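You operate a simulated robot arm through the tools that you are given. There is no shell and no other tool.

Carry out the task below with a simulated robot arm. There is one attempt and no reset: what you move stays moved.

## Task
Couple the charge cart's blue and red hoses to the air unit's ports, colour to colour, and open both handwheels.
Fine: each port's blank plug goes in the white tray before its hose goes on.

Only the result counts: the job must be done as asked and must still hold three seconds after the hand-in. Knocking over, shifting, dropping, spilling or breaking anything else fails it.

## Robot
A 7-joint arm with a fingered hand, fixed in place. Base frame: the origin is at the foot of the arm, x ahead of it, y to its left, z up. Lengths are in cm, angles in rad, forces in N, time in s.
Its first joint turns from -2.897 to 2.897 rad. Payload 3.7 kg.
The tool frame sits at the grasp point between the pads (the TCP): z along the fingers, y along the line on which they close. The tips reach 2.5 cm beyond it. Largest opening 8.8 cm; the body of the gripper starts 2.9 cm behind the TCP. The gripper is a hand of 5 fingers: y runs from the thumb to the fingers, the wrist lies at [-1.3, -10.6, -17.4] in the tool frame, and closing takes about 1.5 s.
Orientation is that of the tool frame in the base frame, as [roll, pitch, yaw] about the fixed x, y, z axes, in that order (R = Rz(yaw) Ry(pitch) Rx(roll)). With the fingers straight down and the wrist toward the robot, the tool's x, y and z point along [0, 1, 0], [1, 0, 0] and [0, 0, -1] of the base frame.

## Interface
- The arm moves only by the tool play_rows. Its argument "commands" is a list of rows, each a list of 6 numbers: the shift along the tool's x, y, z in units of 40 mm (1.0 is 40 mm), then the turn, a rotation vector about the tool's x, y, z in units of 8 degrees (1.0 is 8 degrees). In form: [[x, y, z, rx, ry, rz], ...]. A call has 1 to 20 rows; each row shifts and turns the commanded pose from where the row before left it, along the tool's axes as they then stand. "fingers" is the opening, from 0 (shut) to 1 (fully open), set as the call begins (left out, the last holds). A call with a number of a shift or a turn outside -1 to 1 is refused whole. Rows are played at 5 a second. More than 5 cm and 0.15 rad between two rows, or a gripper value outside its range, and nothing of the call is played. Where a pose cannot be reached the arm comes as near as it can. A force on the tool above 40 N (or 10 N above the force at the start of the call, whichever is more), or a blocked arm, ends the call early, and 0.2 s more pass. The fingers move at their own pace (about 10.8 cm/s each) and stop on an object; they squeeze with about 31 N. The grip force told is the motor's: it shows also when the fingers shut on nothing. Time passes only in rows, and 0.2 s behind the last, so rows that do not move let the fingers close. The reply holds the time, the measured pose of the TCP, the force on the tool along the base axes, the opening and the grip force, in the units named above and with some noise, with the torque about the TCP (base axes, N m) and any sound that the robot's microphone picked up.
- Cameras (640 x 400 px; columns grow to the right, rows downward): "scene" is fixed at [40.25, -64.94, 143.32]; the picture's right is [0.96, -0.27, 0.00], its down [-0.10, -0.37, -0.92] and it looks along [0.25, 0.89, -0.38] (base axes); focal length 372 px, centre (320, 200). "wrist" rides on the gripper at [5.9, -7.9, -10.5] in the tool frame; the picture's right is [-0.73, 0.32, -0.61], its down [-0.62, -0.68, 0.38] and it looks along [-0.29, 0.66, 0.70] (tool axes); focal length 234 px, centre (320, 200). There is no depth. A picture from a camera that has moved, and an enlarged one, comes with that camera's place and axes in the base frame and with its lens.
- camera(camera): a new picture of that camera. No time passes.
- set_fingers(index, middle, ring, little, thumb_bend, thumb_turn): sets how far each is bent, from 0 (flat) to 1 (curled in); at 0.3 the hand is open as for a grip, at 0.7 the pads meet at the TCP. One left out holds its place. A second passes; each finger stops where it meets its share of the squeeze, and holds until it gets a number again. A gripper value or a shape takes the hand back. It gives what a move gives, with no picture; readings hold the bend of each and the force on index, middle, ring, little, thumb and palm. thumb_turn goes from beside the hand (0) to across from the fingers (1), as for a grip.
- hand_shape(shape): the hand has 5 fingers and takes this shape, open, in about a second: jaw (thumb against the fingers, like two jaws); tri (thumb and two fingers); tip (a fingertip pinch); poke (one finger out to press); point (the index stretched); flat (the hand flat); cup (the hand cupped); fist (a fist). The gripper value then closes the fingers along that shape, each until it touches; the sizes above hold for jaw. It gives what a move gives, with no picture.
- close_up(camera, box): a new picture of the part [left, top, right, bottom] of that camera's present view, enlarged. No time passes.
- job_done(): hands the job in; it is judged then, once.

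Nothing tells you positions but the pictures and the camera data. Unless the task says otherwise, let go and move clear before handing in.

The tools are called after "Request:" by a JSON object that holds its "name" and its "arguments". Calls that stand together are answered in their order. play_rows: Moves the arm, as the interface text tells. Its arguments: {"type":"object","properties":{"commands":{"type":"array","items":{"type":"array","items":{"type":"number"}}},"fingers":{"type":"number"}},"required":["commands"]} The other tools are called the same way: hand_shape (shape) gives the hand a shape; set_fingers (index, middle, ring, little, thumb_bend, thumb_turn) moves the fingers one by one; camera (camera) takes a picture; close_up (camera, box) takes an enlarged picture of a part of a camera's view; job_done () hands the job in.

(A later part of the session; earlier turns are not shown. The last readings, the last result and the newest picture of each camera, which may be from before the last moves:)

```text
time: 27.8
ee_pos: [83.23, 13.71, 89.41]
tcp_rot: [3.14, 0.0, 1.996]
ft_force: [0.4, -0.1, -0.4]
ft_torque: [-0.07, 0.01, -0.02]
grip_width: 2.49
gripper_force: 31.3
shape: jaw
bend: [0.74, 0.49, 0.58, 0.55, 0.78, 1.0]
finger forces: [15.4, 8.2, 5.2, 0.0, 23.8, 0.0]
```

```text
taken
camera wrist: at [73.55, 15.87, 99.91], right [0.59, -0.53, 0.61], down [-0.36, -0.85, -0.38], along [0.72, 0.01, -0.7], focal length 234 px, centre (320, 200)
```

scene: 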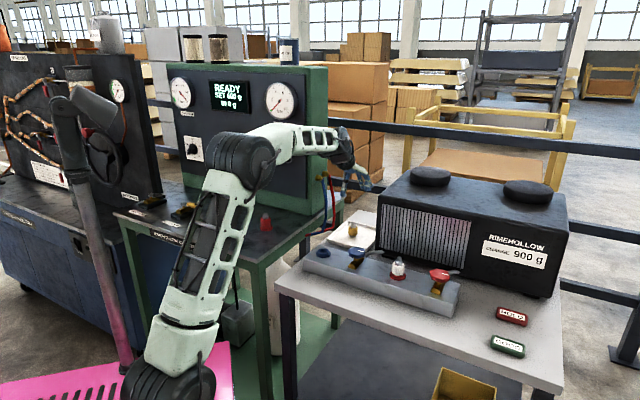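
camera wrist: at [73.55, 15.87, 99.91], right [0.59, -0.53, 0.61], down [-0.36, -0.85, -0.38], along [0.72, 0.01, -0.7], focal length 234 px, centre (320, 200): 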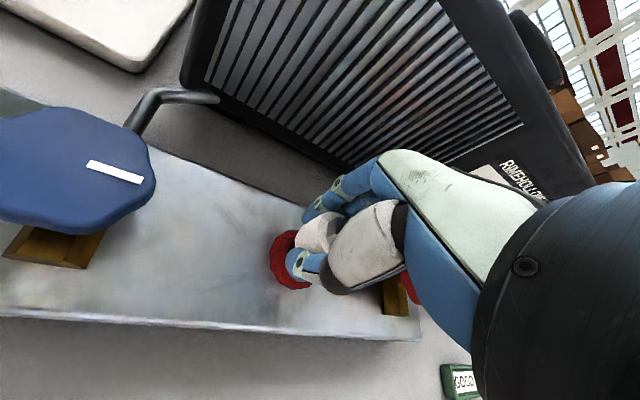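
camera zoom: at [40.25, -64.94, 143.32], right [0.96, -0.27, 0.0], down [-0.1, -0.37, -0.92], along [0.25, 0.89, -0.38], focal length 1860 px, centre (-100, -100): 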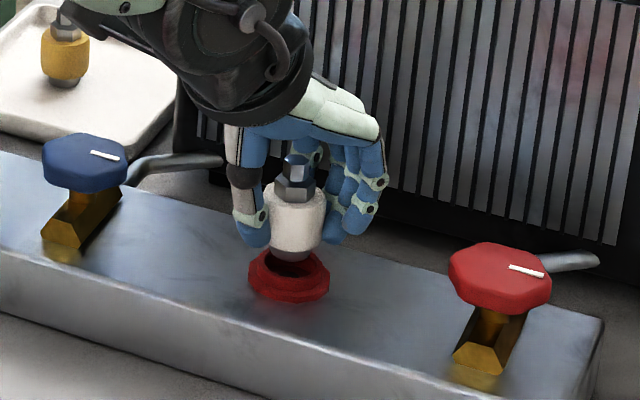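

The white plug is out. I'll lift it, retreat around the unit's corner, and take it over the right-front part of the tray.

Request:
{"name": "play_rows", "arguments": {"commands": [[0, 0, -0.5, 0, 0, 0], [0, 0, -0.7, 0, 0, 0], [0, 0, -0.7, 0, 0, 0], [0, 0, -0.7, 0, 0, 0], [0, 0, -0.7, 0, 0, 0], [0.64, -0.55, 0, 0, 0, 0], [0.64, -0.55, 0, 0, 0, 0], [0.64, -0.55, 0, 0, 0, 0], [0.79, 0.195, 0, 0, 0, 0], [0.79, 0.195, 0, 0, 0, 0], [0.79, 0.195, 0, 0, 0, 0], [0.79, 0.195, 0, 0, 0, 0], [0.79, 0.195, 0, 0, 0, 0], [-0.0125, 0.784, 0, 0, 0, 0], [-0.0125, 0.784, 0, 0, 0, 0], [-0.0125, 0.784, 0, 0, 0, 0], [-0.0125, 0.784, 0, 0, 0, 0], [0, 0, 0, 0, 0, 0]]}}

Request:
{"name": "camera", "arguments": {"camera": "wrist"}}

Request:
{"name": "close_up", "arguments": {"camera": "scene", "box": [280, 170, 440, 270]}}

```text
time: 31.6
ee_pos: [82.58, 39.13, 102.71]
tcp_rot: [-3.141, -0.001, 1.996]
ft_force: [0.4, 0.1, -1.7]
ft_torque: [0.03, 0.01, 0.02]
grip_width: 2.54
gripper_force: 31.4
shape: jaw
bend: [0.74, 0.5, 0.72, 0.55, 0.78, 1.0]
finger forces: [13.2, 8.5, 7.3, 0.1, 22.2, 0.1]
```

```text
taken
camera wrist: at [72.87, 41.21, 113.03], right [0.59, -0.53, 0.61], down [-0.36, -0.85, -0.38], along [0.72, 0.01, -0.7], focal length 234 px, centre (320, 200)
```

wrist: 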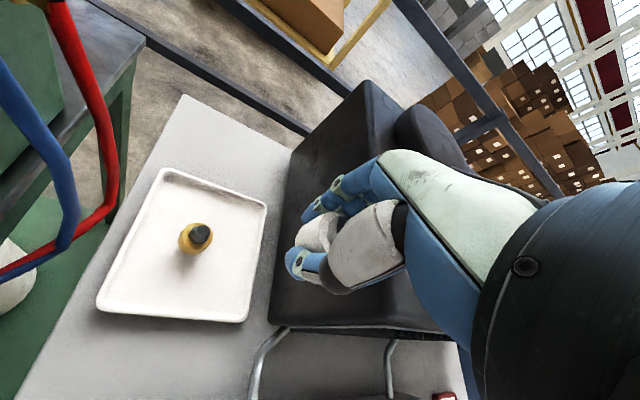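

```text
4.00 times, centred on (360, 220) of scene
camera zoom: at [40.25, -64.94, 143.32], right [0.96, -0.27, 0.0], down [-0.1, -0.37, -0.92], along [0.25, 0.89, -0.38], focal length 1488 px, centre (160, 120)
```

zoom: 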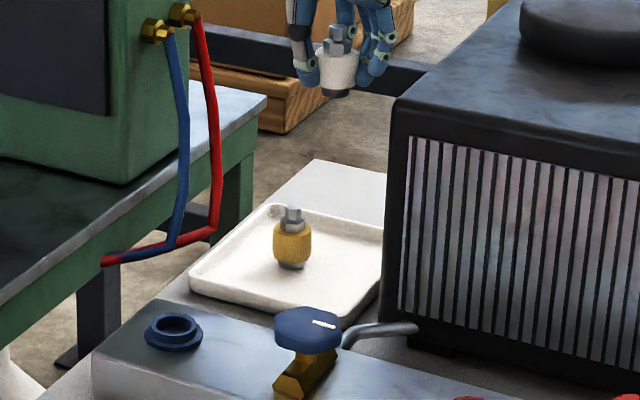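

I'll shift a little deeper over the tray and descend.

Request:
{"name": "play_rows", "arguments": {"commands": [[0.06, 0.255, 0, 0, 0, 0], [0.06, 0.255, 0.2, 0, 0, 0], [0, 0, 0.6, 0, 0, 0], [0, 0, 0.6, 0, 0, 0], [0, 0, 0.6, 0, 0, 0], [0, 0, 0.6, 0, 0, 0], [0, 0, 0.6, 0, 0, 0], [0, 0, 0.5, 0, 0, 0], [0, 0, 0.4, 0, 0, 0], [0, 0, 0.2, 0, 0, 0]]}}

Request:
{"name": "camera", "arguments": {"camera": "wrist"}}

Request:
{"name": "close_up", "arguments": {"camera": "scene", "box": [310, 190, 406, 250]}}

```text
time: 33.8
ee_pos: [84.37, 40.39, 85.55]
tcp_rot: [-3.14, 0.0, 1.997]
ft_force: [0.2, -0.8, -1.6]
ft_torque: [0.02, -0.01, 0.01]
grip_width: 2.52
gripper_force: 31.3
shape: jaw
bend: [0.74, 0.5, 0.72, 0.55, 0.78, 1.0]
finger forces: [13.4, 8.5, 7.7, 0.0, 22.1, 0.1]
```

```text
taken
camera wrist: at [74.69, 42.43, 95.96], right [0.59, -0.53, 0.61], down [-0.36, -0.85, -0.38], along [0.72, 0.01, -0.7], focal length 234 px, centre (320, 200)
```

wrist: 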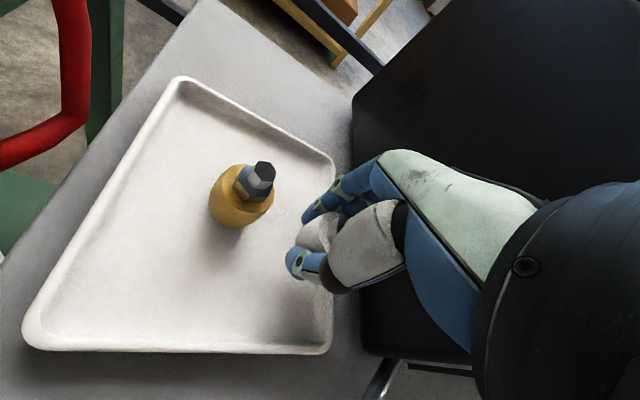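

```text
6.67 times, centred on (358, 220) of scene
camera zoom: at [40.25, -64.94, 143.32], right [0.96, -0.27, 0.0], down [-0.1, -0.37, -0.92], along [0.25, 0.89, -0.38], focal length 2481 px, centre (67, 67)
```

zoom: 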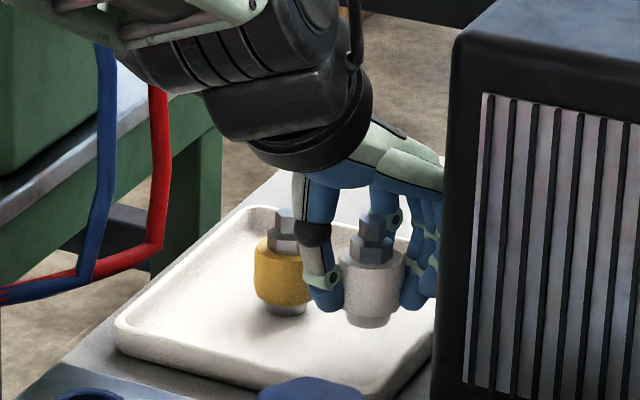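

Request:
{"name": "play_rows", "arguments": {"commands": [[0, 0, 0.1, 0, 0, 0], [0, 0, 0.1, 0, 0, 0], [0, 0, 0.1, 0, 0, 0], [0, 0, 0.05, 0, 0, 0]]}}

Request:
{"name": "play_rows", "arguments": {"commands": [[0, 0, 0.05, 0, 0, 0], [0, 0, 0.05, 0, 0, 0]]}}

Request:
{"name": "close_up", "arguments": {"camera": "scene", "box": [310, 190, 406, 250]}}

```text
time: 34.8
ee_pos: [84.41, 40.31, 84.15]
tcp_rot: [-3.14, 0.0, 1.997]
ft_force: [-0.5, 0.3, -1.0]
ft_torque: [0.01, 0.02, 0.0]
grip_width: 2.54
gripper_force: 31.0
shape: jaw
bend: [0.74, 0.5, 0.72, 0.55, 0.78, 1.0]
finger forces: [13.5, 8.5, 7.8, 0.1, 22.0, 0.0]
```

```text
time: 35.4
ee_pos: [84.22, 40.22, 83.79]
tcp_rot: [3.141, -0.002, 1.997]
ft_force: [0.4, -0.4, 2.8]
ft_torque: [0.01, -0.03, -0.02]
grip_width: 2.55
gripper_force: 30.6
shape: jaw
bend: [0.74, 0.5, 0.72, 0.55, 0.78, 1.0]
finger forces: [13.3, 8.8, 8.0, 0.0, 22.7, 0.0]
```

```text
6.67 times, centred on (358, 220) of scene
camera zoom: at [40.25, -64.94, 143.32], right [0.96, -0.27, 0.0], down [-0.1, -0.37, -0.92], along [0.25, 0.89, -0.38], focal length 2481 px, centre (67, 67)
```

zoom: 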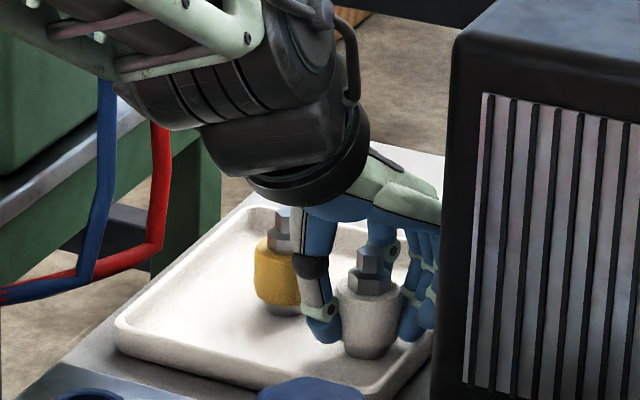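

Light contact with the tray. Opening partly.

Request:
{"name": "play_rows", "arguments": {"commands": [[0, 0, 0, 0, 0, 0], [0, 0, 0, 0, 0, 0], [0, 0, 0, 0, 0, 0], [0, 0, 0, 0, 0, 0]], "fingers": 0.8}}

Request:
{"name": "close_up", "arguments": {"camera": "scene", "box": [310, 190, 406, 250]}}

Request:
{"name": "camera", "arguments": {"camera": "wrist"}}

```text
time: 36.4
ee_pos: [84.24, 40.15, 83.64]
tcp_rot: [-3.141, -0.001, 1.997]
ft_force: [-6.3, 4.1, 0.8]
ft_torque: [0.07, 0.09, 0.17]
grip_width: 7.05
gripper_force: 0.0
shape: jaw
bend: [0.27, 0.34, 0.37, 0.33, 0.49, 0.99]
finger forces: [0.1, 0.0, 7.2, 0.0, 0.0, 0.1]
```

```text
6.67 times, centred on (358, 220) of scene
camera zoom: at [40.25, -64.94, 143.32], right [0.96, -0.27, 0.0], down [-0.1, -0.37, -0.92], along [0.25, 0.89, -0.38], focal length 2481 px, centre (67, 67)
```

zoom: 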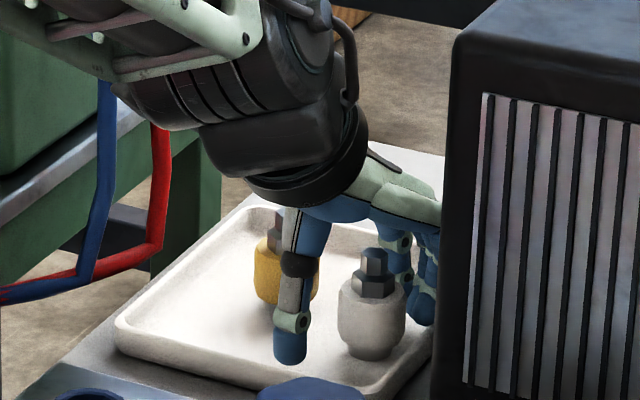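

```text
taken
camera wrist: at [74.54, 42.42, 94.13], right [0.59, -0.53, 0.61], down [-0.36, -0.85, -0.38], along [0.72, 0.01, -0.7], focal length 234 px, centre (320, 200)
```

wrist: 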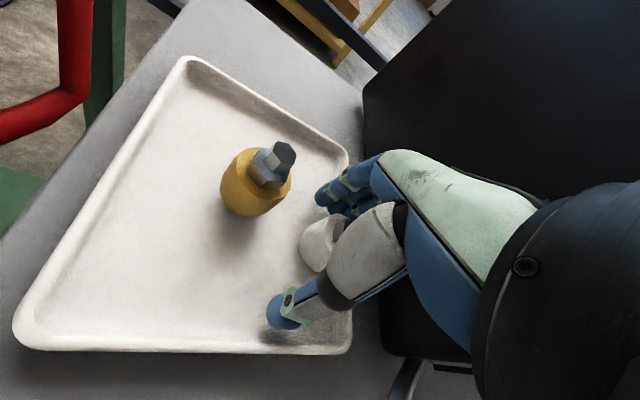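

The ring finger is touching the tray's rim, so I'll relax the opening a bit, then rise straight up.

Request:
{"name": "play_rows", "arguments": {"commands": [[0, 0, 0, 0, 0, 0], [0, 0, 0, 0, 0, 0], [0, 0, 0, 0, 0, 0]], "fingers": 0.68}}

Request:
{"name": "close_up", "arguments": {"camera": "scene", "box": [310, 190, 406, 250]}}

```text
time: 37.2
ee_pos: [84.28, 40.27, 83.66]
tcp_rot: [3.139, 0.0, 1.995]
ft_force: [-3.6, 5.1, 2.4]
ft_torque: [0.08, -0.01, 0.22]
grip_width: 6.04
gripper_force: 0.1
shape: jaw
bend: [0.28, 0.37, 0.36, 0.35, 0.59, 0.99]
finger forces: [0.0, 0.1, 7.2, 0.1, 0.0, 0.0]
```

```text
6.67 times, centred on (358, 220) of scene
camera zoom: at [40.25, -64.94, 143.32], right [0.96, -0.27, 0.0], down [-0.1, -0.37, -0.92], along [0.25, 0.89, -0.38], focal length 2481 px, centre (67, 67)
```

zoom: 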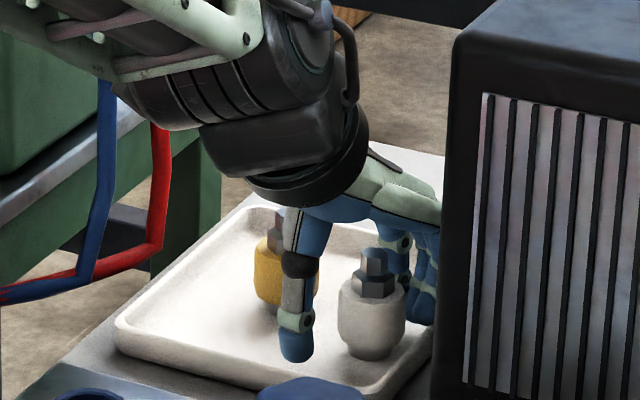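

Request:
{"name": "play_rows", "arguments": {"commands": [[0, 0, -0.1, 0, 0, 0], [0, 0, -0.1, 0, 0, 0], [0, 0, -0.1, 0, 0, 0]]}}

Request:
{"name": "close_up", "arguments": {"camera": "scene", "box": [310, 190, 406, 250]}}

```text
time: 38.0
ee_pos: [84.26, 40.21, 85.0]
tcp_rot: [3.14, -0.001, 1.996]
ft_force: [0.5, -0.1, 0.1]
ft_torque: [-0.02, 0.01, 0.0]
grip_width: 6.04
gripper_force: 0.0
shape: jaw
bend: [0.28, 0.38, 0.34, 0.35, 0.59, 0.99]
finger forces: [0.1, 0.0, 0.1, 0.0, 0.0, 0.0]
```

```text
6.67 times, centred on (358, 220) of scene
camera zoom: at [40.25, -64.94, 143.32], right [0.96, -0.27, 0.0], down [-0.1, -0.37, -0.92], along [0.25, 0.89, -0.38], focal length 2481 px, centre (67, 67)
```

zoom: 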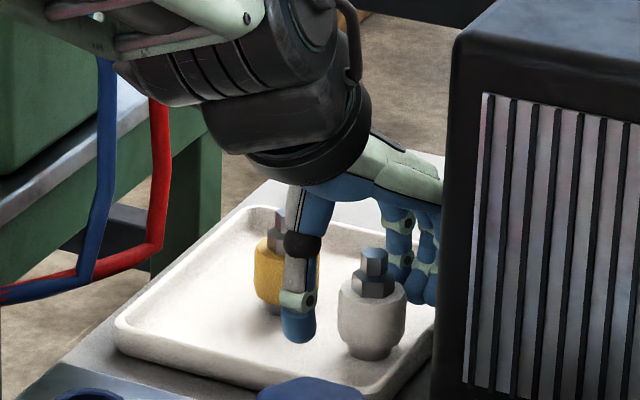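

The white plug stands in the tray too. I'll rise and move over to the cart for a close look at the couplings.

Request:
{"name": "play_rows", "arguments": {"commands": [[0, 0, -0.9, 0, 0, 0], [0, 0, -0.9, 0, 0, 0], [0, 0, -0.9, 0, 0, 0], [0, 0, -0.9, 0, 0, 0], [0, 0, -0.9, 0, 0, 0], [0.017, -0.975, 0, 0, 0, 0], [0.017, -0.975, 0, 0, 0, 0], [0.017, -0.975, 0, 0, 0, 0], [0.017, -0.975, 0, 0, 0, 0], [0.555, -0.735, -0.25, 0, 0, 0], [0.555, -0.735, -0.25, 0, 0, 0], [0.555, -0.735, -0.25, 0, 0, 0], [0.555, -0.735, -0.25, 0, 0, 0], [0.555, -0.735, -0.25, 0, 0, 0], [0, 0, 0, 0, 0, -0.87], [0, 0, 0, 0, 0, -0.87], [0, 0, 0, 0, 0, -0.87]]}}

Request:
{"name": "camera", "arguments": {"camera": "wrist"}}

Request:
{"name": "camera", "arguments": {"camera": "scene"}}

```text
time: 41.6
ee_pos: [51.88, 38.16, 107.83]
tcp_rot: [3.142, 0.002, 2.362]
ft_force: [0.9, -0.2, -0.8]
ft_torque: [-0.03, -0.02, -0.02]
grip_width: 6.03
gripper_force: 0.0
shape: jaw
bend: [0.28, 0.38, 0.34, 0.35, 0.59, 0.99]
finger forces: [0.0, 0.1, 0.0, 0.0, 0.1, 0.0]
```

```text
taken
camera wrist: at [42.16, 36.77, 118.3], right [0.74, -0.28, 0.61], down [-0.03, -0.92, -0.38], along [0.67, 0.26, -0.7], focal length 234 px, centre (320, 200)
```

wrist: 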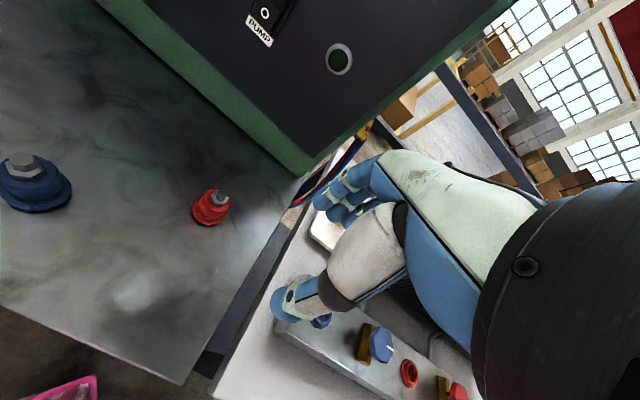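

```text
taken
```

scene: 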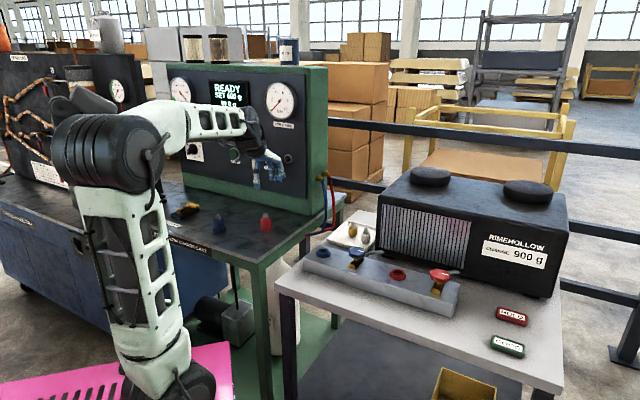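

Both plugs stand in the tray and both port sockets are open. The red coupling is about (52, 47.7) and the blue one about (37.2, 51), hex tops at z≈92. Moving above the blue coupling.

Request:
{"name": "play_rows", "arguments": {"commands": [[0.962, -0.0725, 0.2, 0, 0, 0], [0.962, -0.0725, 0.2, 0, 0, 0], [0.962, -0.0725, 0.2, 0, 0, 0], [0.962, -0.0725, 0.2, 0, 0, 0], [0.962, -0.0725, 0.2, 0, 0, 0]], "fingers": 1}}

Request:
{"name": "camera", "arguments": {"camera": "wrist"}}

Request:
{"name": "close_up", "arguments": {"camera": "scene", "box": [170, 160, 298, 240]}}

```text
time: 42.8
ee_pos: [37.19, 50.28, 103.92]
tcp_rot: [3.14, 0.002, 2.36]
ft_force: [0.1, -0.2, -0.7]
ft_torque: [0.03, -0.03, 0.01]
grip_width: 8.76
gripper_force: 0.2
shape: jaw
bend: [0.3, 0.3, 0.3, 0.3, 0.3, 0.98]
finger forces: [0.0, 0.0, 0.0, 0.0, 0.1, 0.0]
```

```text
taken
camera wrist: at [27.38, 48.72, 114.38], right [0.74, -0.28, 0.61], down [-0.04, -0.92, -0.38], along [0.67, 0.26, -0.69], focal length 234 px, centre (320, 200)
```

wrist: 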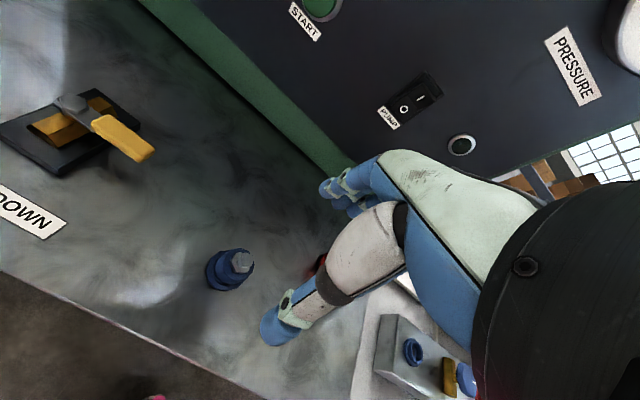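

```text
5.00 times, centred on (234, 200) of scene
camera zoom: at [40.25, -64.94, 143.32], right [0.96, -0.27, 0.0], down [-0.1, -0.37, -0.92], along [0.25, 0.89, -0.38], focal length 1860 px, centre (750, 200)
```

zoom: 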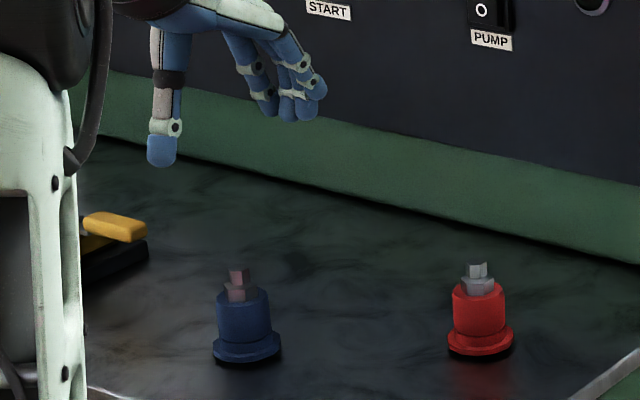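

The blue coupling's hex top is at about (36.7, 51.4, 92). Descending partway, then checking.

Request:
{"name": "play_rows", "arguments": {"commands": [[0.14, 0.054, 0.65, 0, 0, 0], [0.14, 0.054, 0.65, 0, 0, 0], [0, 0, 0.65, 0, 0, 0], [0, 0, 0.65, 0, 0, 0]]}}

Request:
{"name": "camera", "arguments": {"camera": "wrist"}}

Request:
{"name": "close_up", "arguments": {"camera": "scene", "box": [170, 160, 298, 240]}}

```text
time: 43.8
ee_pos: [36.52, 51.65, 93.23]
tcp_rot: [-3.141, 0.0, 2.361]
ft_force: [1.5, 0.4, 1.5]
ft_torque: [-0.01, 0.0, 0.0]
grip_width: 8.76
gripper_force: 0.1
shape: jaw
bend: [0.3, 0.3, 0.3, 0.3, 0.3, 0.98]
finger forces: [0.0, 0.0, 0.1, 0.0, 0.0, 0.0]
```

```text
taken
camera wrist: at [26.82, 50.19, 103.68], right [0.74, -0.28, 0.61], down [-0.04, -0.92, -0.38], along [0.67, 0.26, -0.7], focal length 234 px, centre (320, 200)
```

wrist: 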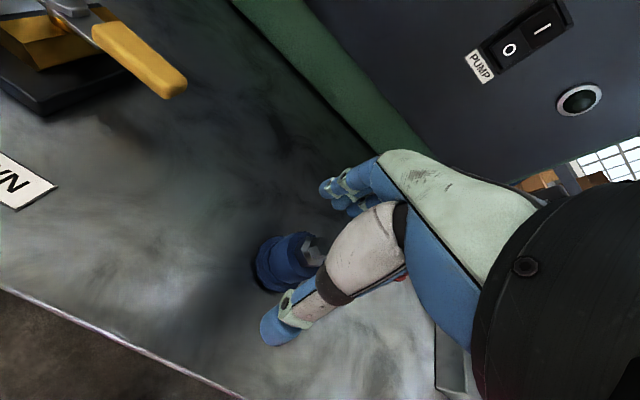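

```text
5.00 times, centred on (234, 200) of scene
camera zoom: at [40.25, -64.94, 143.32], right [0.96, -0.27, 0.0], down [-0.1, -0.37, -0.92], along [0.25, 0.89, -0.38], focal length 1860 px, centre (750, 200)
```

zoom: 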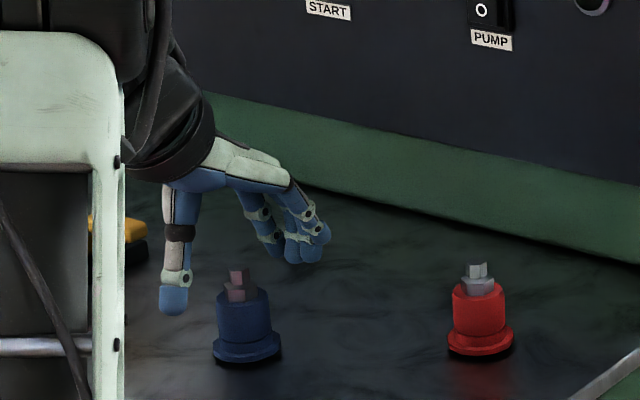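

Well aligned. Going down 3.5 cm and closing on the blue coupling.

Request:
{"name": "play_rows", "arguments": {"commands": [[0, 0, 0.44, 0, 0, 0], [0, 0, 0.42, 0, 0, 0]]}}

Request:
{"name": "play_rows", "arguments": {"commands": [[0, 0, 0, 0, 0, 0], [0, 0, 0, 0, 0, 0], [0, 0, 0, 0, 0, 0], [0, 0, 0, 0, 0, 0], [0, 0, 0, 0, 0, 0], [0, 0, 0, 0, 0, 0], [0, 0, 0, 0, 0, 0], [0, 0, 0, 0, 0, 0]], "fingers": 0}}

Request:
{"name": "close_up", "arguments": {"camera": "scene", "box": [170, 160, 298, 240]}}

Request:
{"name": "close_up", "arguments": {"camera": "wrist", "box": [220, 160, 420, 285]}}

```text
time: 44.4
ee_pos: [36.64, 51.71, 89.9]
tcp_rot: [3.142, 0.0, 2.36]
ft_force: [0.0, -0.4, 0.6]
ft_torque: [0.02, -0.01, 0.02]
grip_width: 8.79
gripper_force: 0.0
shape: jaw
bend: [0.3, 0.3, 0.3, 0.3, 0.3, 0.98]
finger forces: [0.0, 0.0, 0.1, 0.0, 0.1, 0.1]
```

```text
time: 46.2
ee_pos: [36.66, 51.63, 89.88]
tcp_rot: [-3.14, 0.001, 2.361]
ft_force: [1.2, 1.6, 5.8]
ft_torque: [0.17, -0.11, 0.06]
grip_width: 2.62
gripper_force: 30.5
shape: jaw
bend: [0.74, 0.52, 0.58, 0.56, 0.75, 1.0]
finger forces: [20.3, 10.2, 3.8, 0.0, 28.0, 0.0]
```

```text
5.00 times, centred on (234, 200) of scene
camera zoom: at [40.25, -64.94, 143.32], right [0.96, -0.27, 0.0], down [-0.1, -0.37, -0.92], along [0.25, 0.89, -0.38], focal length 1860 px, centre (750, 200)
```

zoom: 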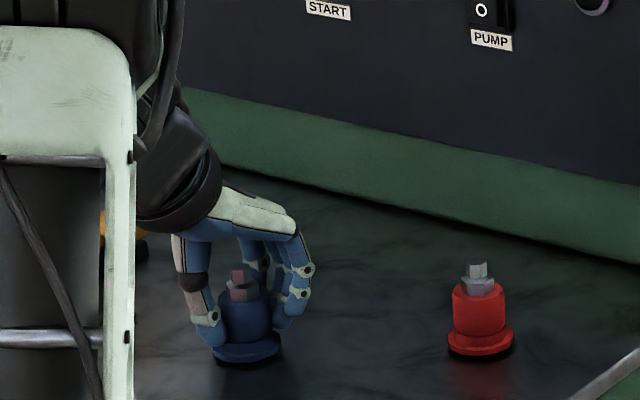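

```text
3.20 times, centred on (320, 222) of wrist
camera zoom: at [26.87, 50.35, 100.28], right [0.74, -0.28, 0.61], down [-0.04, -0.92, -0.38], along [0.67, 0.26, -0.7], focal length 749 px, centre (320, 128)
```

zoom: 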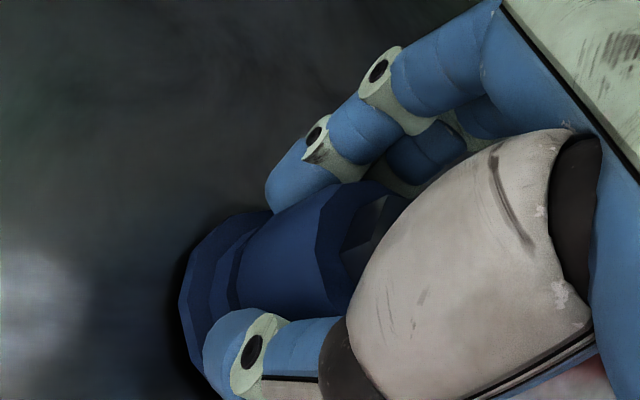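

Gripped. I'll lift it gently and check whether it comes up straight and what hangs on it.

Request:
{"name": "play_rows", "arguments": {"commands": [[0, 0, -0.1, 0, 0, 0], [0, 0, -0.2, 0, 0, 0], [0, 0, -0.3, 0, 0, 0], [0, 0, -0.5, 0, 0, 0], [0, 0, -0.5, 0, 0, 0]]}}

Request:
{"name": "close_up", "arguments": {"camera": "scene", "box": [170, 140, 298, 220]}}

Request:
{"name": "camera", "arguments": {"camera": "wrist"}}

```text
time: 47.4
ee_pos: [36.75, 51.64, 96.55]
tcp_rot: [3.14, 0.001, 2.361]
ft_force: [-0.6, -0.4, -0.7]
ft_torque: [-0.02, 0.02, 0.0]
grip_width: 2.49
gripper_force: 31.0
shape: jaw
bend: [0.74, 0.51, 0.59, 0.56, 0.76, 0.99]
finger forces: [13.0, 9.9, 3.8, 0.1, 26.1, 0.0]
```

```text
5.00 times, centred on (234, 180) of scene
camera zoom: at [40.25, -64.94, 143.32], right [0.96, -0.27, 0.0], down [-0.1, -0.37, -0.92], along [0.25, 0.89, -0.38], focal length 1860 px, centre (750, 300)
```

zoom: 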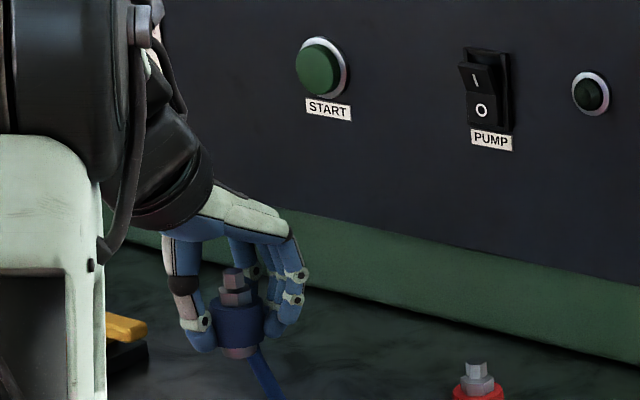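

```text
taken
camera wrist: at [27.06, 50.23, 107.01], right [0.74, -0.28, 0.61], down [-0.04, -0.92, -0.38], along [0.67, 0.26, -0.7], focal length 234 px, centre (320, 200)
```

wrist: 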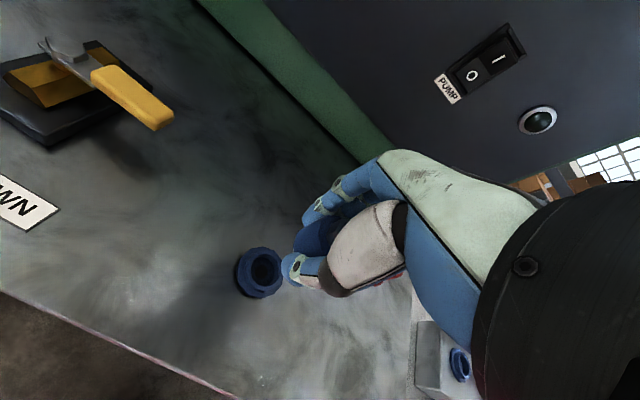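

Request:
{"name": "close_up", "arguments": {"camera": "scene", "box": [195, 180, 275, 230]}}

Request:
{"name": "camera", "arguments": {"camera": "scene"}}

Request:
{"name": "close_up", "arguments": {"camera": "wrist", "box": [200, 170, 440, 320]}}

```text
8.00 times, centred on (235, 205) of scene
camera zoom: at [40.25, -64.94, 143.32], right [0.96, -0.27, 0.0], down [-0.1, -0.37, -0.92], along [0.25, 0.89, -0.38], focal length 2977 px, centre (1000, 160)
```

zoom: 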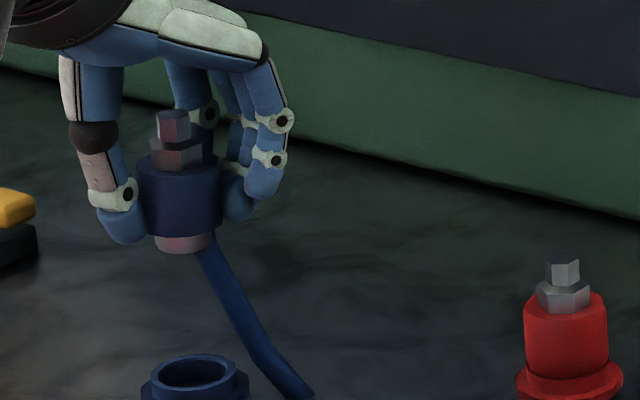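

```text
taken
```

scene: 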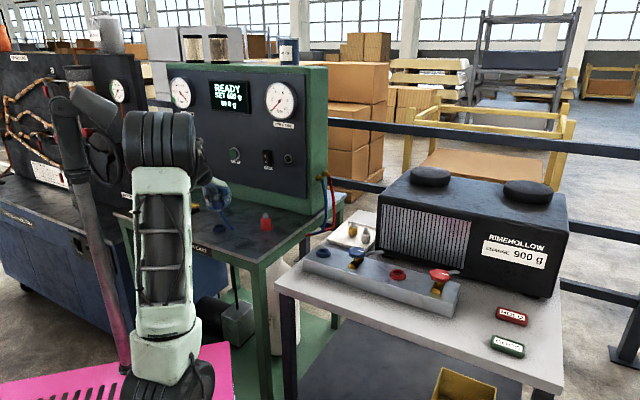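

```text
2.67 times, centred on (320, 245) of wrist
camera zoom: at [27.06, 50.23, 107.01], right [0.74, -0.28, 0.61], down [-0.04, -0.92, -0.38], along [0.67, 0.26, -0.7], focal length 624 px, centre (320, 80)
```

zoom: 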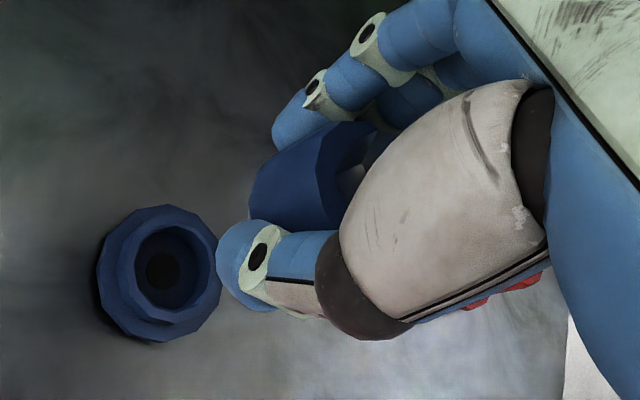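

The blue coupling lifted off its parking socket with its hose attached. The socket sat at wrist pixel ≈(260,272) at this hover height, which I'll use as the reference for lining up on the port. Now I lift and carry it over the blue port.

Request:
{"name": "play_rows", "arguments": {"commands": [[0, 0, -0.7, 0, 0, 0], [0, 0, -0.8, 0, 0, 0], [0, 0, -0.8, 0, 0, 0], [-0.836, 0.129, 0, 0, 0, 0], [-0.836, 0.129, 0, 0, 0, 0], [-0.836, 0.129, 0, 0, 0, 0], [-0.836, 0.129, 0, 0, 0, 0], [-0.836, 0.129, 0, 0, 0, 0], [-0.836, 0.129, 0, 0, 0, 0], [-0.836, 0.129, 0, 0, 0, 0], [-0.836, 0.129, 0, 0, 0, 0], [-0.836, 0.129, 0, 0, 0, 0], [-0.836, 0.129, 0, 0, 0, 0], [-0.836, 0.129, 0, 0, 0, 0], [0, 0, 0, 0, 0, 0]]}}

Request:
{"name": "camera", "arguments": {"camera": "wrist"}}

Request:
{"name": "camera", "arguments": {"camera": "scene"}}

```text
time: 50.6
ee_pos: [67.03, 29.89, 105.61]
tcp_rot: [3.141, 0.001, 2.363]
ft_force: [0.5, 0.3, -1.5]
ft_torque: [0.01, -0.01, -0.02]
grip_width: 2.49
gripper_force: 31.5
shape: jaw
bend: [0.74, 0.51, 0.6, 0.56, 0.76, 0.99]
finger forces: [13.5, 10.2, 4.0, 0.0, 25.9, 0.0]
```

```text
taken
camera wrist: at [57.36, 28.46, 116.03], right [0.74, -0.28, 0.61], down [-0.04, -0.92, -0.38], along [0.67, 0.26, -0.7], focal length 234 px, centre (320, 200)
```

wrist: 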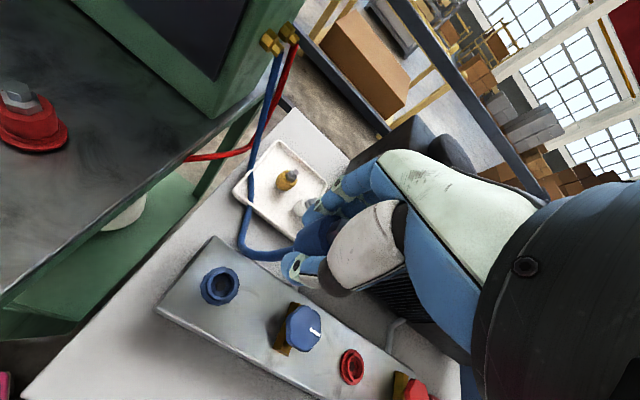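

```text
taken
```

scene: 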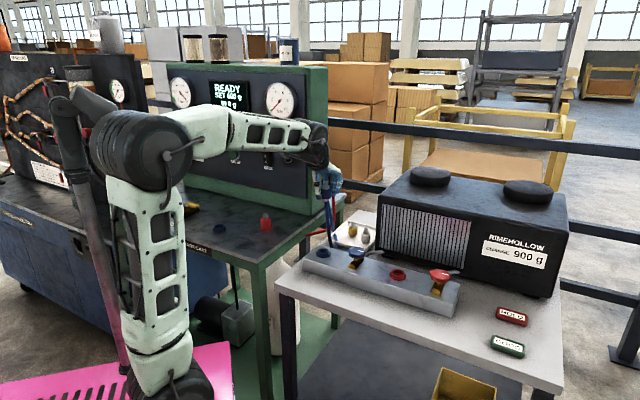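

The port is nearly where the reference says it should be. I'll descend to about 95 and refine.

Request:
{"name": "play_rows", "arguments": {"commands": [[0.03, 0.02, 0.7, 0, 0, 0], [0, 0, 0.7, 0, 0, 0], [0, 0, 0.7, 0, 0, 0], [0, 0, 0.65, 0, 0, 0], [0, 0, 0, 0, 0, 0]]}}

Request:
{"name": "close_up", "arguments": {"camera": "wrist", "box": [200, 170, 440, 320]}}

Request:
{"name": "close_up", "arguments": {"camera": "scene", "box": [280, 200, 376, 260]}}

Request:
{"name": "camera", "arguments": {"camera": "wrist"}}

```text
time: 51.8
ee_pos: [67.06, 30.01, 94.58]
tcp_rot: [-3.14, 0.0, 2.361]
ft_force: [-1.2, 0.2, -1.5]
ft_torque: [-0.01, -0.02, -0.01]
grip_width: 2.5
gripper_force: 31.3
shape: jaw
bend: [0.74, 0.51, 0.6, 0.56, 0.76, 0.99]
finger forces: [13.5, 10.3, 4.2, 0.0, 25.9, 0.0]
```

```text
2.67 times, centred on (320, 245) of wrist
camera zoom: at [57.25, 28.68, 105.14], right [0.74, -0.28, 0.61], down [-0.04, -0.92, -0.38], along [0.67, 0.26, -0.7], focal length 624 px, centre (320, 80)
```

zoom: 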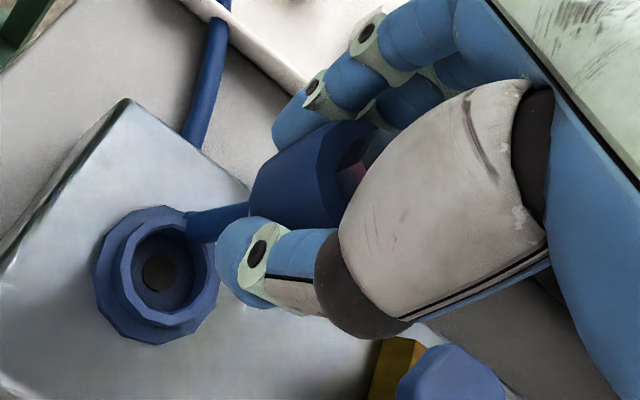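

```text
6.67 times, centred on (328, 230) of scene
camera zoom: at [40.25, -64.94, 143.32], right [0.96, -0.27, 0.0], down [-0.1, -0.37, -0.92], along [0.25, 0.89, -0.38], focal length 2481 px, centre (267, 0)
```

zoom: 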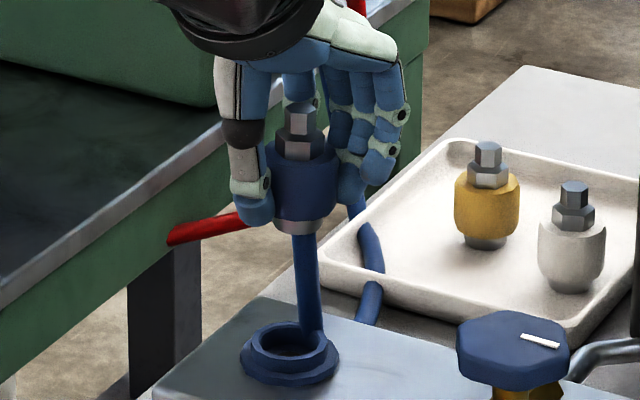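

```text
taken
camera wrist: at [57.25, 28.68, 105.14], right [0.74, -0.28, 0.61], down [-0.04, -0.92, -0.38], along [0.67, 0.26, -0.7], focal length 234 px, centre (320, 200)
```

wrist: 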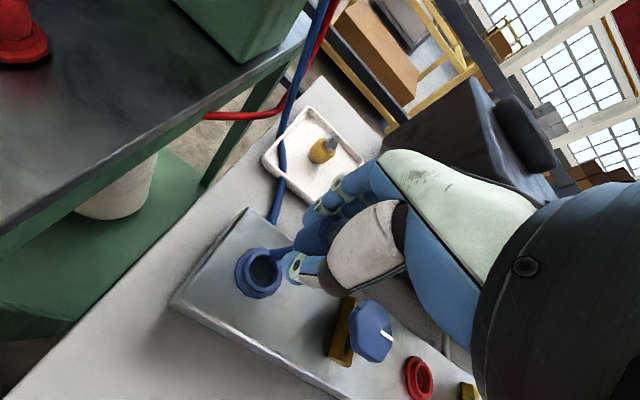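

Ring size and position match the reference within a millimetre. Descending to just above seating, then pressing gently.

Request:
{"name": "play_rows", "arguments": {"commands": [[0.01, -0.02, 0.4, 0, 0, 0], [0, 0, 0.4, 0, 0, 0], [0, 0, 0.3, 0, 0, 0], [0, 0, 0.15, 0, 0, 0]]}}

Request:
{"name": "close_up", "arguments": {"camera": "scene", "box": [280, 200, 376, 260]}}

Request:
{"name": "close_up", "arguments": {"camera": "wrist", "box": [200, 170, 440, 320]}}

```text
time: 52.8
ee_pos: [67.0, 30.06, 89.6]
tcp_rot: [3.142, 0.0, 2.361]
ft_force: [0.3, -1.2, -0.7]
ft_torque: [0.0, 0.01, 0.03]
grip_width: 2.51
gripper_force: 31.1
shape: jaw
bend: [0.74, 0.51, 0.6, 0.56, 0.76, 0.99]
finger forces: [13.4, 10.2, 4.2, 0.0, 25.9, 0.0]
```

```text
6.67 times, centred on (328, 230) of scene
camera zoom: at [40.25, -64.94, 143.32], right [0.96, -0.27, 0.0], down [-0.1, -0.37, -0.92], along [0.25, 0.89, -0.38], focal length 2481 px, centre (267, 0)
```

zoom: 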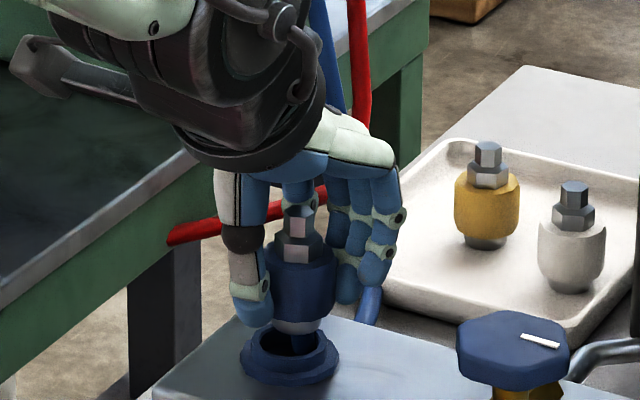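

```text
2.67 times, centred on (320, 245) of wrist
camera zoom: at [57.2, 28.64, 100.07], right [0.74, -0.28, 0.61], down [-0.04, -0.92, -0.38], along [0.67, 0.26, -0.7], focal length 624 px, centre (320, 80)
```

zoom: 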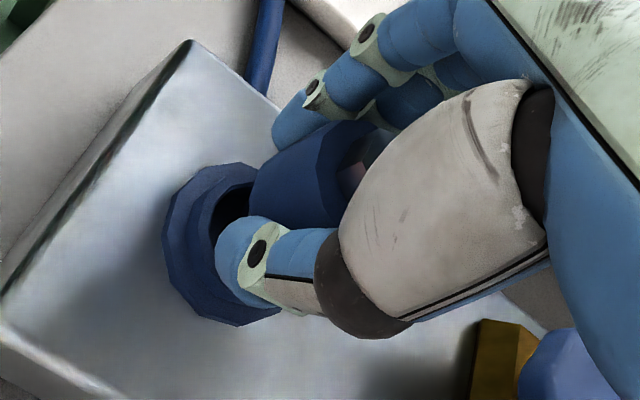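

Before pressing, I'll check the coupling against the port at higher zoom.

Request:
{"name": "close_up", "arguments": {"camera": "scene", "box": [308, 228, 340, 260]}}

Request:
{"name": "close_up", "arguments": {"camera": "wrist", "box": [250, 210, 346, 300]}}

```text
12.50 times, centred on (324, 244) of scene
camera zoom: at [40.25, -64.94, 143.32], right [0.96, -0.27, 0.0], down [-0.1, -0.37, -0.92], along [0.25, 0.89, -0.38], focal length 4651 px, centre (270, -350)
```

zoom: 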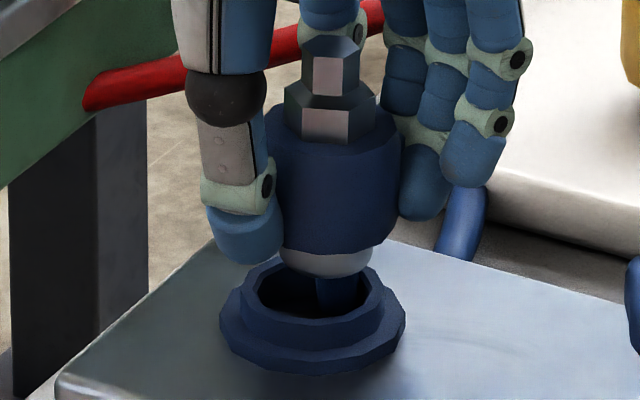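

```text
4.44 times, centred on (298, 255) of wrist
camera zoom: at [57.2, 28.64, 100.07], right [0.74, -0.28, 0.61], down [-0.04, -0.92, -0.38], along [0.67, 0.26, -0.7], focal length 1041 px, centre (418, -44)
```

zoom: 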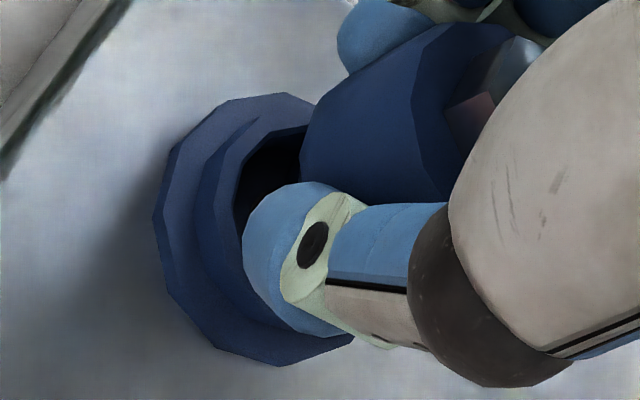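

The scene view shows the coupling about 0.3–0.4 cm right of the port axis; I'll correct slightly and recheck.

Request:
{"name": "play_rows", "arguments": {"commands": [[0.05, -0.065, 0, 0, 0, 0], [0, 0, 0, 0, 0, 0]]}}

Request:
{"name": "close_up", "arguments": {"camera": "scene", "box": [308, 228, 340, 260]}}

Request:
{"name": "close_up", "arguments": {"camera": "wrist", "box": [250, 210, 346, 300]}}

```text
time: 53.4
ee_pos: [66.55, 30.08, 89.61]
tcp_rot: [3.14, 0.001, 2.361]
ft_force: [0.0, -0.1, -1.5]
ft_torque: [0.03, 0.02, -0.02]
grip_width: 2.52
gripper_force: 31.2
shape: jaw
bend: [0.74, 0.51, 0.6, 0.56, 0.76, 0.99]
finger forces: [13.5, 10.3, 4.1, 0.0, 25.9, 0.0]
```

```text
12.50 times, centred on (324, 244) of scene
camera zoom: at [40.25, -64.94, 143.32], right [0.96, -0.27, 0.0], down [-0.1, -0.37, -0.92], along [0.25, 0.89, -0.38], focal length 4651 px, centre (270, -350)
```

zoom: 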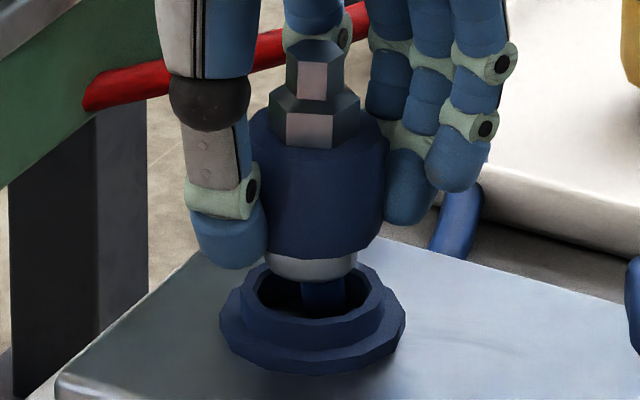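

```text
4.44 times, centred on (298, 255) of wrist
camera zoom: at [56.8, 28.59, 100.04], right [0.74, -0.28, 0.61], down [-0.04, -0.92, -0.38], along [0.67, 0.26, -0.7], focal length 1041 px, centre (418, -44)
```

zoom: 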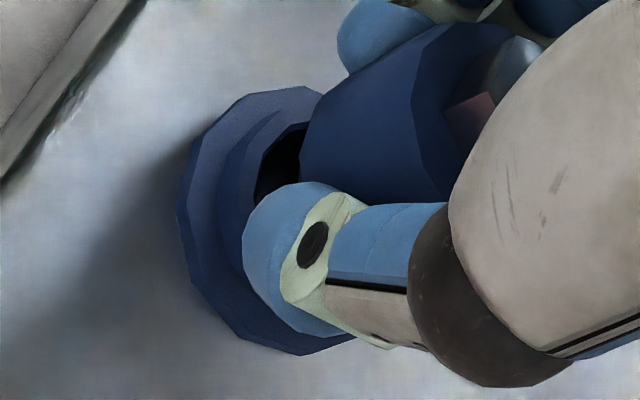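

Now it lines up in both views. Pressing down in small steps.

Request:
{"name": "play_rows", "arguments": {"commands": [[0, 0, 0.1, 0, 0, 0], [0, 0, 0.1, 0, 0, 0], [0, 0, 0.1, 0, 0, 0]]}}

Request:
{"name": "close_up", "arguments": {"camera": "scene", "box": [308, 228, 340, 260]}}

```text
time: 54.2
ee_pos: [66.42, 29.94, 88.38]
tcp_rot: [3.141, -0.002, 2.359]
ft_force: [0.2, 1.4, -1.0]
ft_torque: [-0.03, 0.01, 0.0]
grip_width: 2.51
gripper_force: 31.3
shape: jaw
bend: [0.74, 0.51, 0.6, 0.56, 0.76, 0.99]
finger forces: [13.5, 10.3, 4.1, 0.0, 25.9, 0.0]
```

```text
12.50 times, centred on (324, 244) of scene
camera zoom: at [40.25, -64.94, 143.32], right [0.96, -0.27, 0.0], down [-0.1, -0.37, -0.92], along [0.25, 0.89, -0.38], focal length 4651 px, centre (270, -350)
```

zoom: 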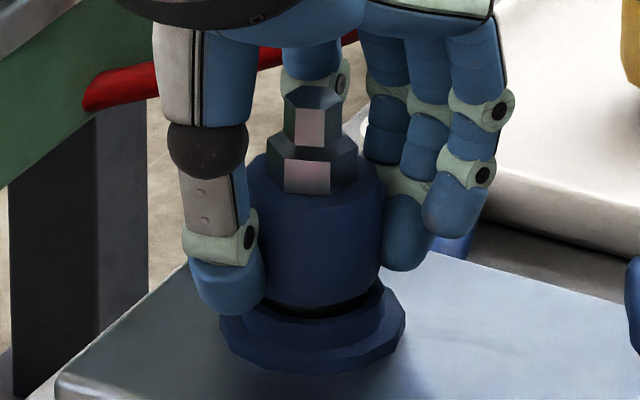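

Request:
{"name": "play_rows", "arguments": {"commands": [[0, 0, 0.08, 0, 0, 0], [0, 0, 0.08, 0, 0, 0]]}}

Request:
{"name": "close_up", "arguments": {"camera": "scene", "box": [308, 228, 340, 260]}}

```text
time: 54.8
ee_pos: [66.61, 30.21, 88.12]
tcp_rot: [3.135, 0.001, 2.359]
ft_force: [-1.3, -1.4, 23.2]
ft_torque: [0.31, -0.08, -0.02]
grip_width: 2.57
gripper_force: 31.1
shape: jaw
bend: [0.75, 0.52, 0.6, 0.56, 0.76, 0.99]
finger forces: [35.5, 10.0, 4.2, 0.1, 30.4, 0.1]
```

```text
12.50 times, centred on (324, 244) of scene
camera zoom: at [40.25, -64.94, 143.32], right [0.96, -0.27, 0.0], down [-0.1, -0.37, -0.92], along [0.25, 0.89, -0.38], focal length 4651 px, centre (270, -350)
```

zoom: 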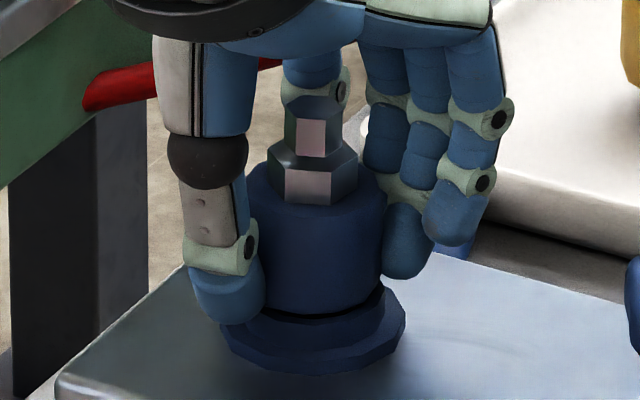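

Request:
{"name": "play_rows", "arguments": {"commands": [[0, 0, 0.05, 0, 0, 0], [0, 0, 0, 0, 0, 0]]}}

Request:
{"name": "close_up", "arguments": {"camera": "scene", "box": [308, 228, 340, 260]}}

Request:
{"name": "close_up", "arguments": {"camera": "wrist", "box": [250, 180, 378, 280]}}

```text
time: 55.3
ee_pos: [66.61, 30.15, 88.16]
tcp_rot: [3.132, 0.0, 2.361]
ft_force: [-5.4, -4.7, 12.8]
ft_torque: [-0.01, 0.15, 0.01]
grip_width: 2.59
gripper_force: 31.1
shape: jaw
bend: [0.75, 0.52, 0.6, 0.56, 0.76, 0.99]
finger forces: [24.3, 9.5, 3.6, 0.0, 32.8, 0.0]
stopped in row 2: the force on the tool passed its limit at 42 N (the readings are from after the stop); the commanded pose is now the measured one
```

```text
12.50 times, centred on (324, 244) of scene
camera zoom: at [40.25, -64.94, 143.32], right [0.96, -0.27, 0.0], down [-0.1, -0.37, -0.92], along [0.25, 0.89, -0.38], focal length 4651 px, centre (270, -350)
```

zoom: 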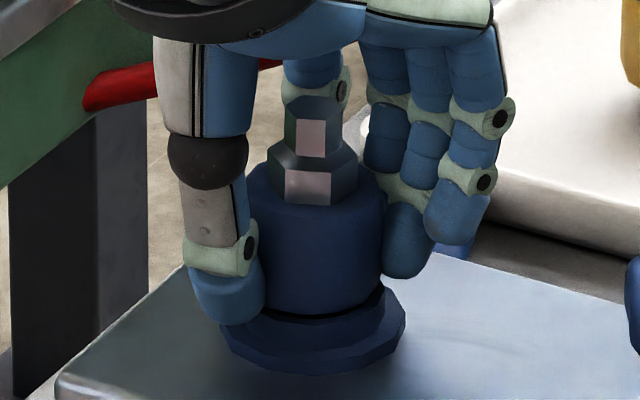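

```text
4.00 times, centred on (314, 230) of wrist
camera zoom: at [56.74, 28.65, 98.4], right [0.74, -0.29, 0.61], down [-0.03, -0.92, -0.39], along [0.67, 0.27, -0.69], focal length 937 px, centre (344, 80)
```

zoom: 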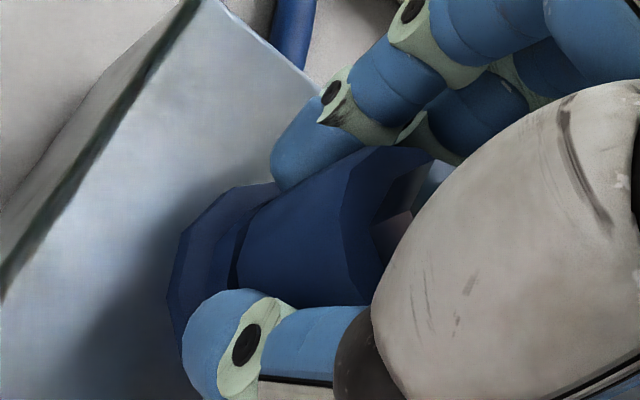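

The fingertips seem to be meeting the port's flange with a 2–3 mm gap left. The nipple is in the hole, so I'll let go, regrip higher, and press again.

Request:
{"name": "play_rows", "arguments": {"commands": [[0, 0, 0, 0, 0, 0], [0, 0, 0, 0, 0, 0], [0, 0, 0, 0, 0, 0], [0, 0, 0, 0, 0, 0]], "fingers": 0.75}}

Request:
{"name": "close_up", "arguments": {"camera": "scene", "box": [308, 228, 340, 260]}}

Request:
{"name": "close_up", "arguments": {"camera": "wrist", "box": [250, 180, 378, 280]}}

```text
time: 56.3
ee_pos: [66.62, 30.12, 88.03]
tcp_rot: [3.132, 0.003, 2.359]
ft_force: [-0.4, 1.0, -0.7]
ft_torque: [-0.02, -0.02, 0.0]
grip_width: 6.53
gripper_force: 0.1
shape: jaw
bend: [0.27, 0.36, 0.33, 0.34, 0.54, 0.99]
finger forces: [0.0, 0.0, 0.0, 0.0, 0.0, 0.0]
```

```text
12.50 times, centred on (324, 244) of scene
camera zoom: at [40.25, -64.94, 143.32], right [0.96, -0.27, 0.0], down [-0.1, -0.37, -0.92], along [0.25, 0.89, -0.38], focal length 4651 px, centre (270, -350)
```

zoom: 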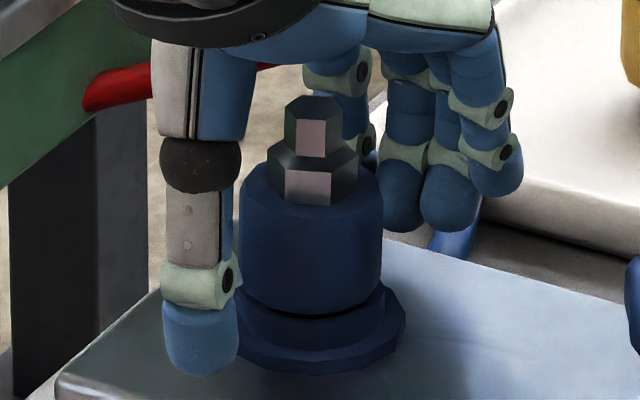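

```text
4.00 times, centred on (314, 230) of wrist
camera zoom: at [56.8, 28.67, 98.28], right [0.74, -0.28, 0.61], down [-0.03, -0.92, -0.39], along [0.67, 0.27, -0.69], focal length 937 px, centre (344, 80)
```

zoom: 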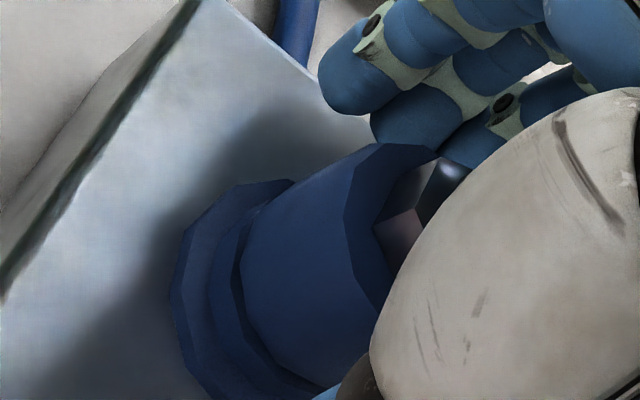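

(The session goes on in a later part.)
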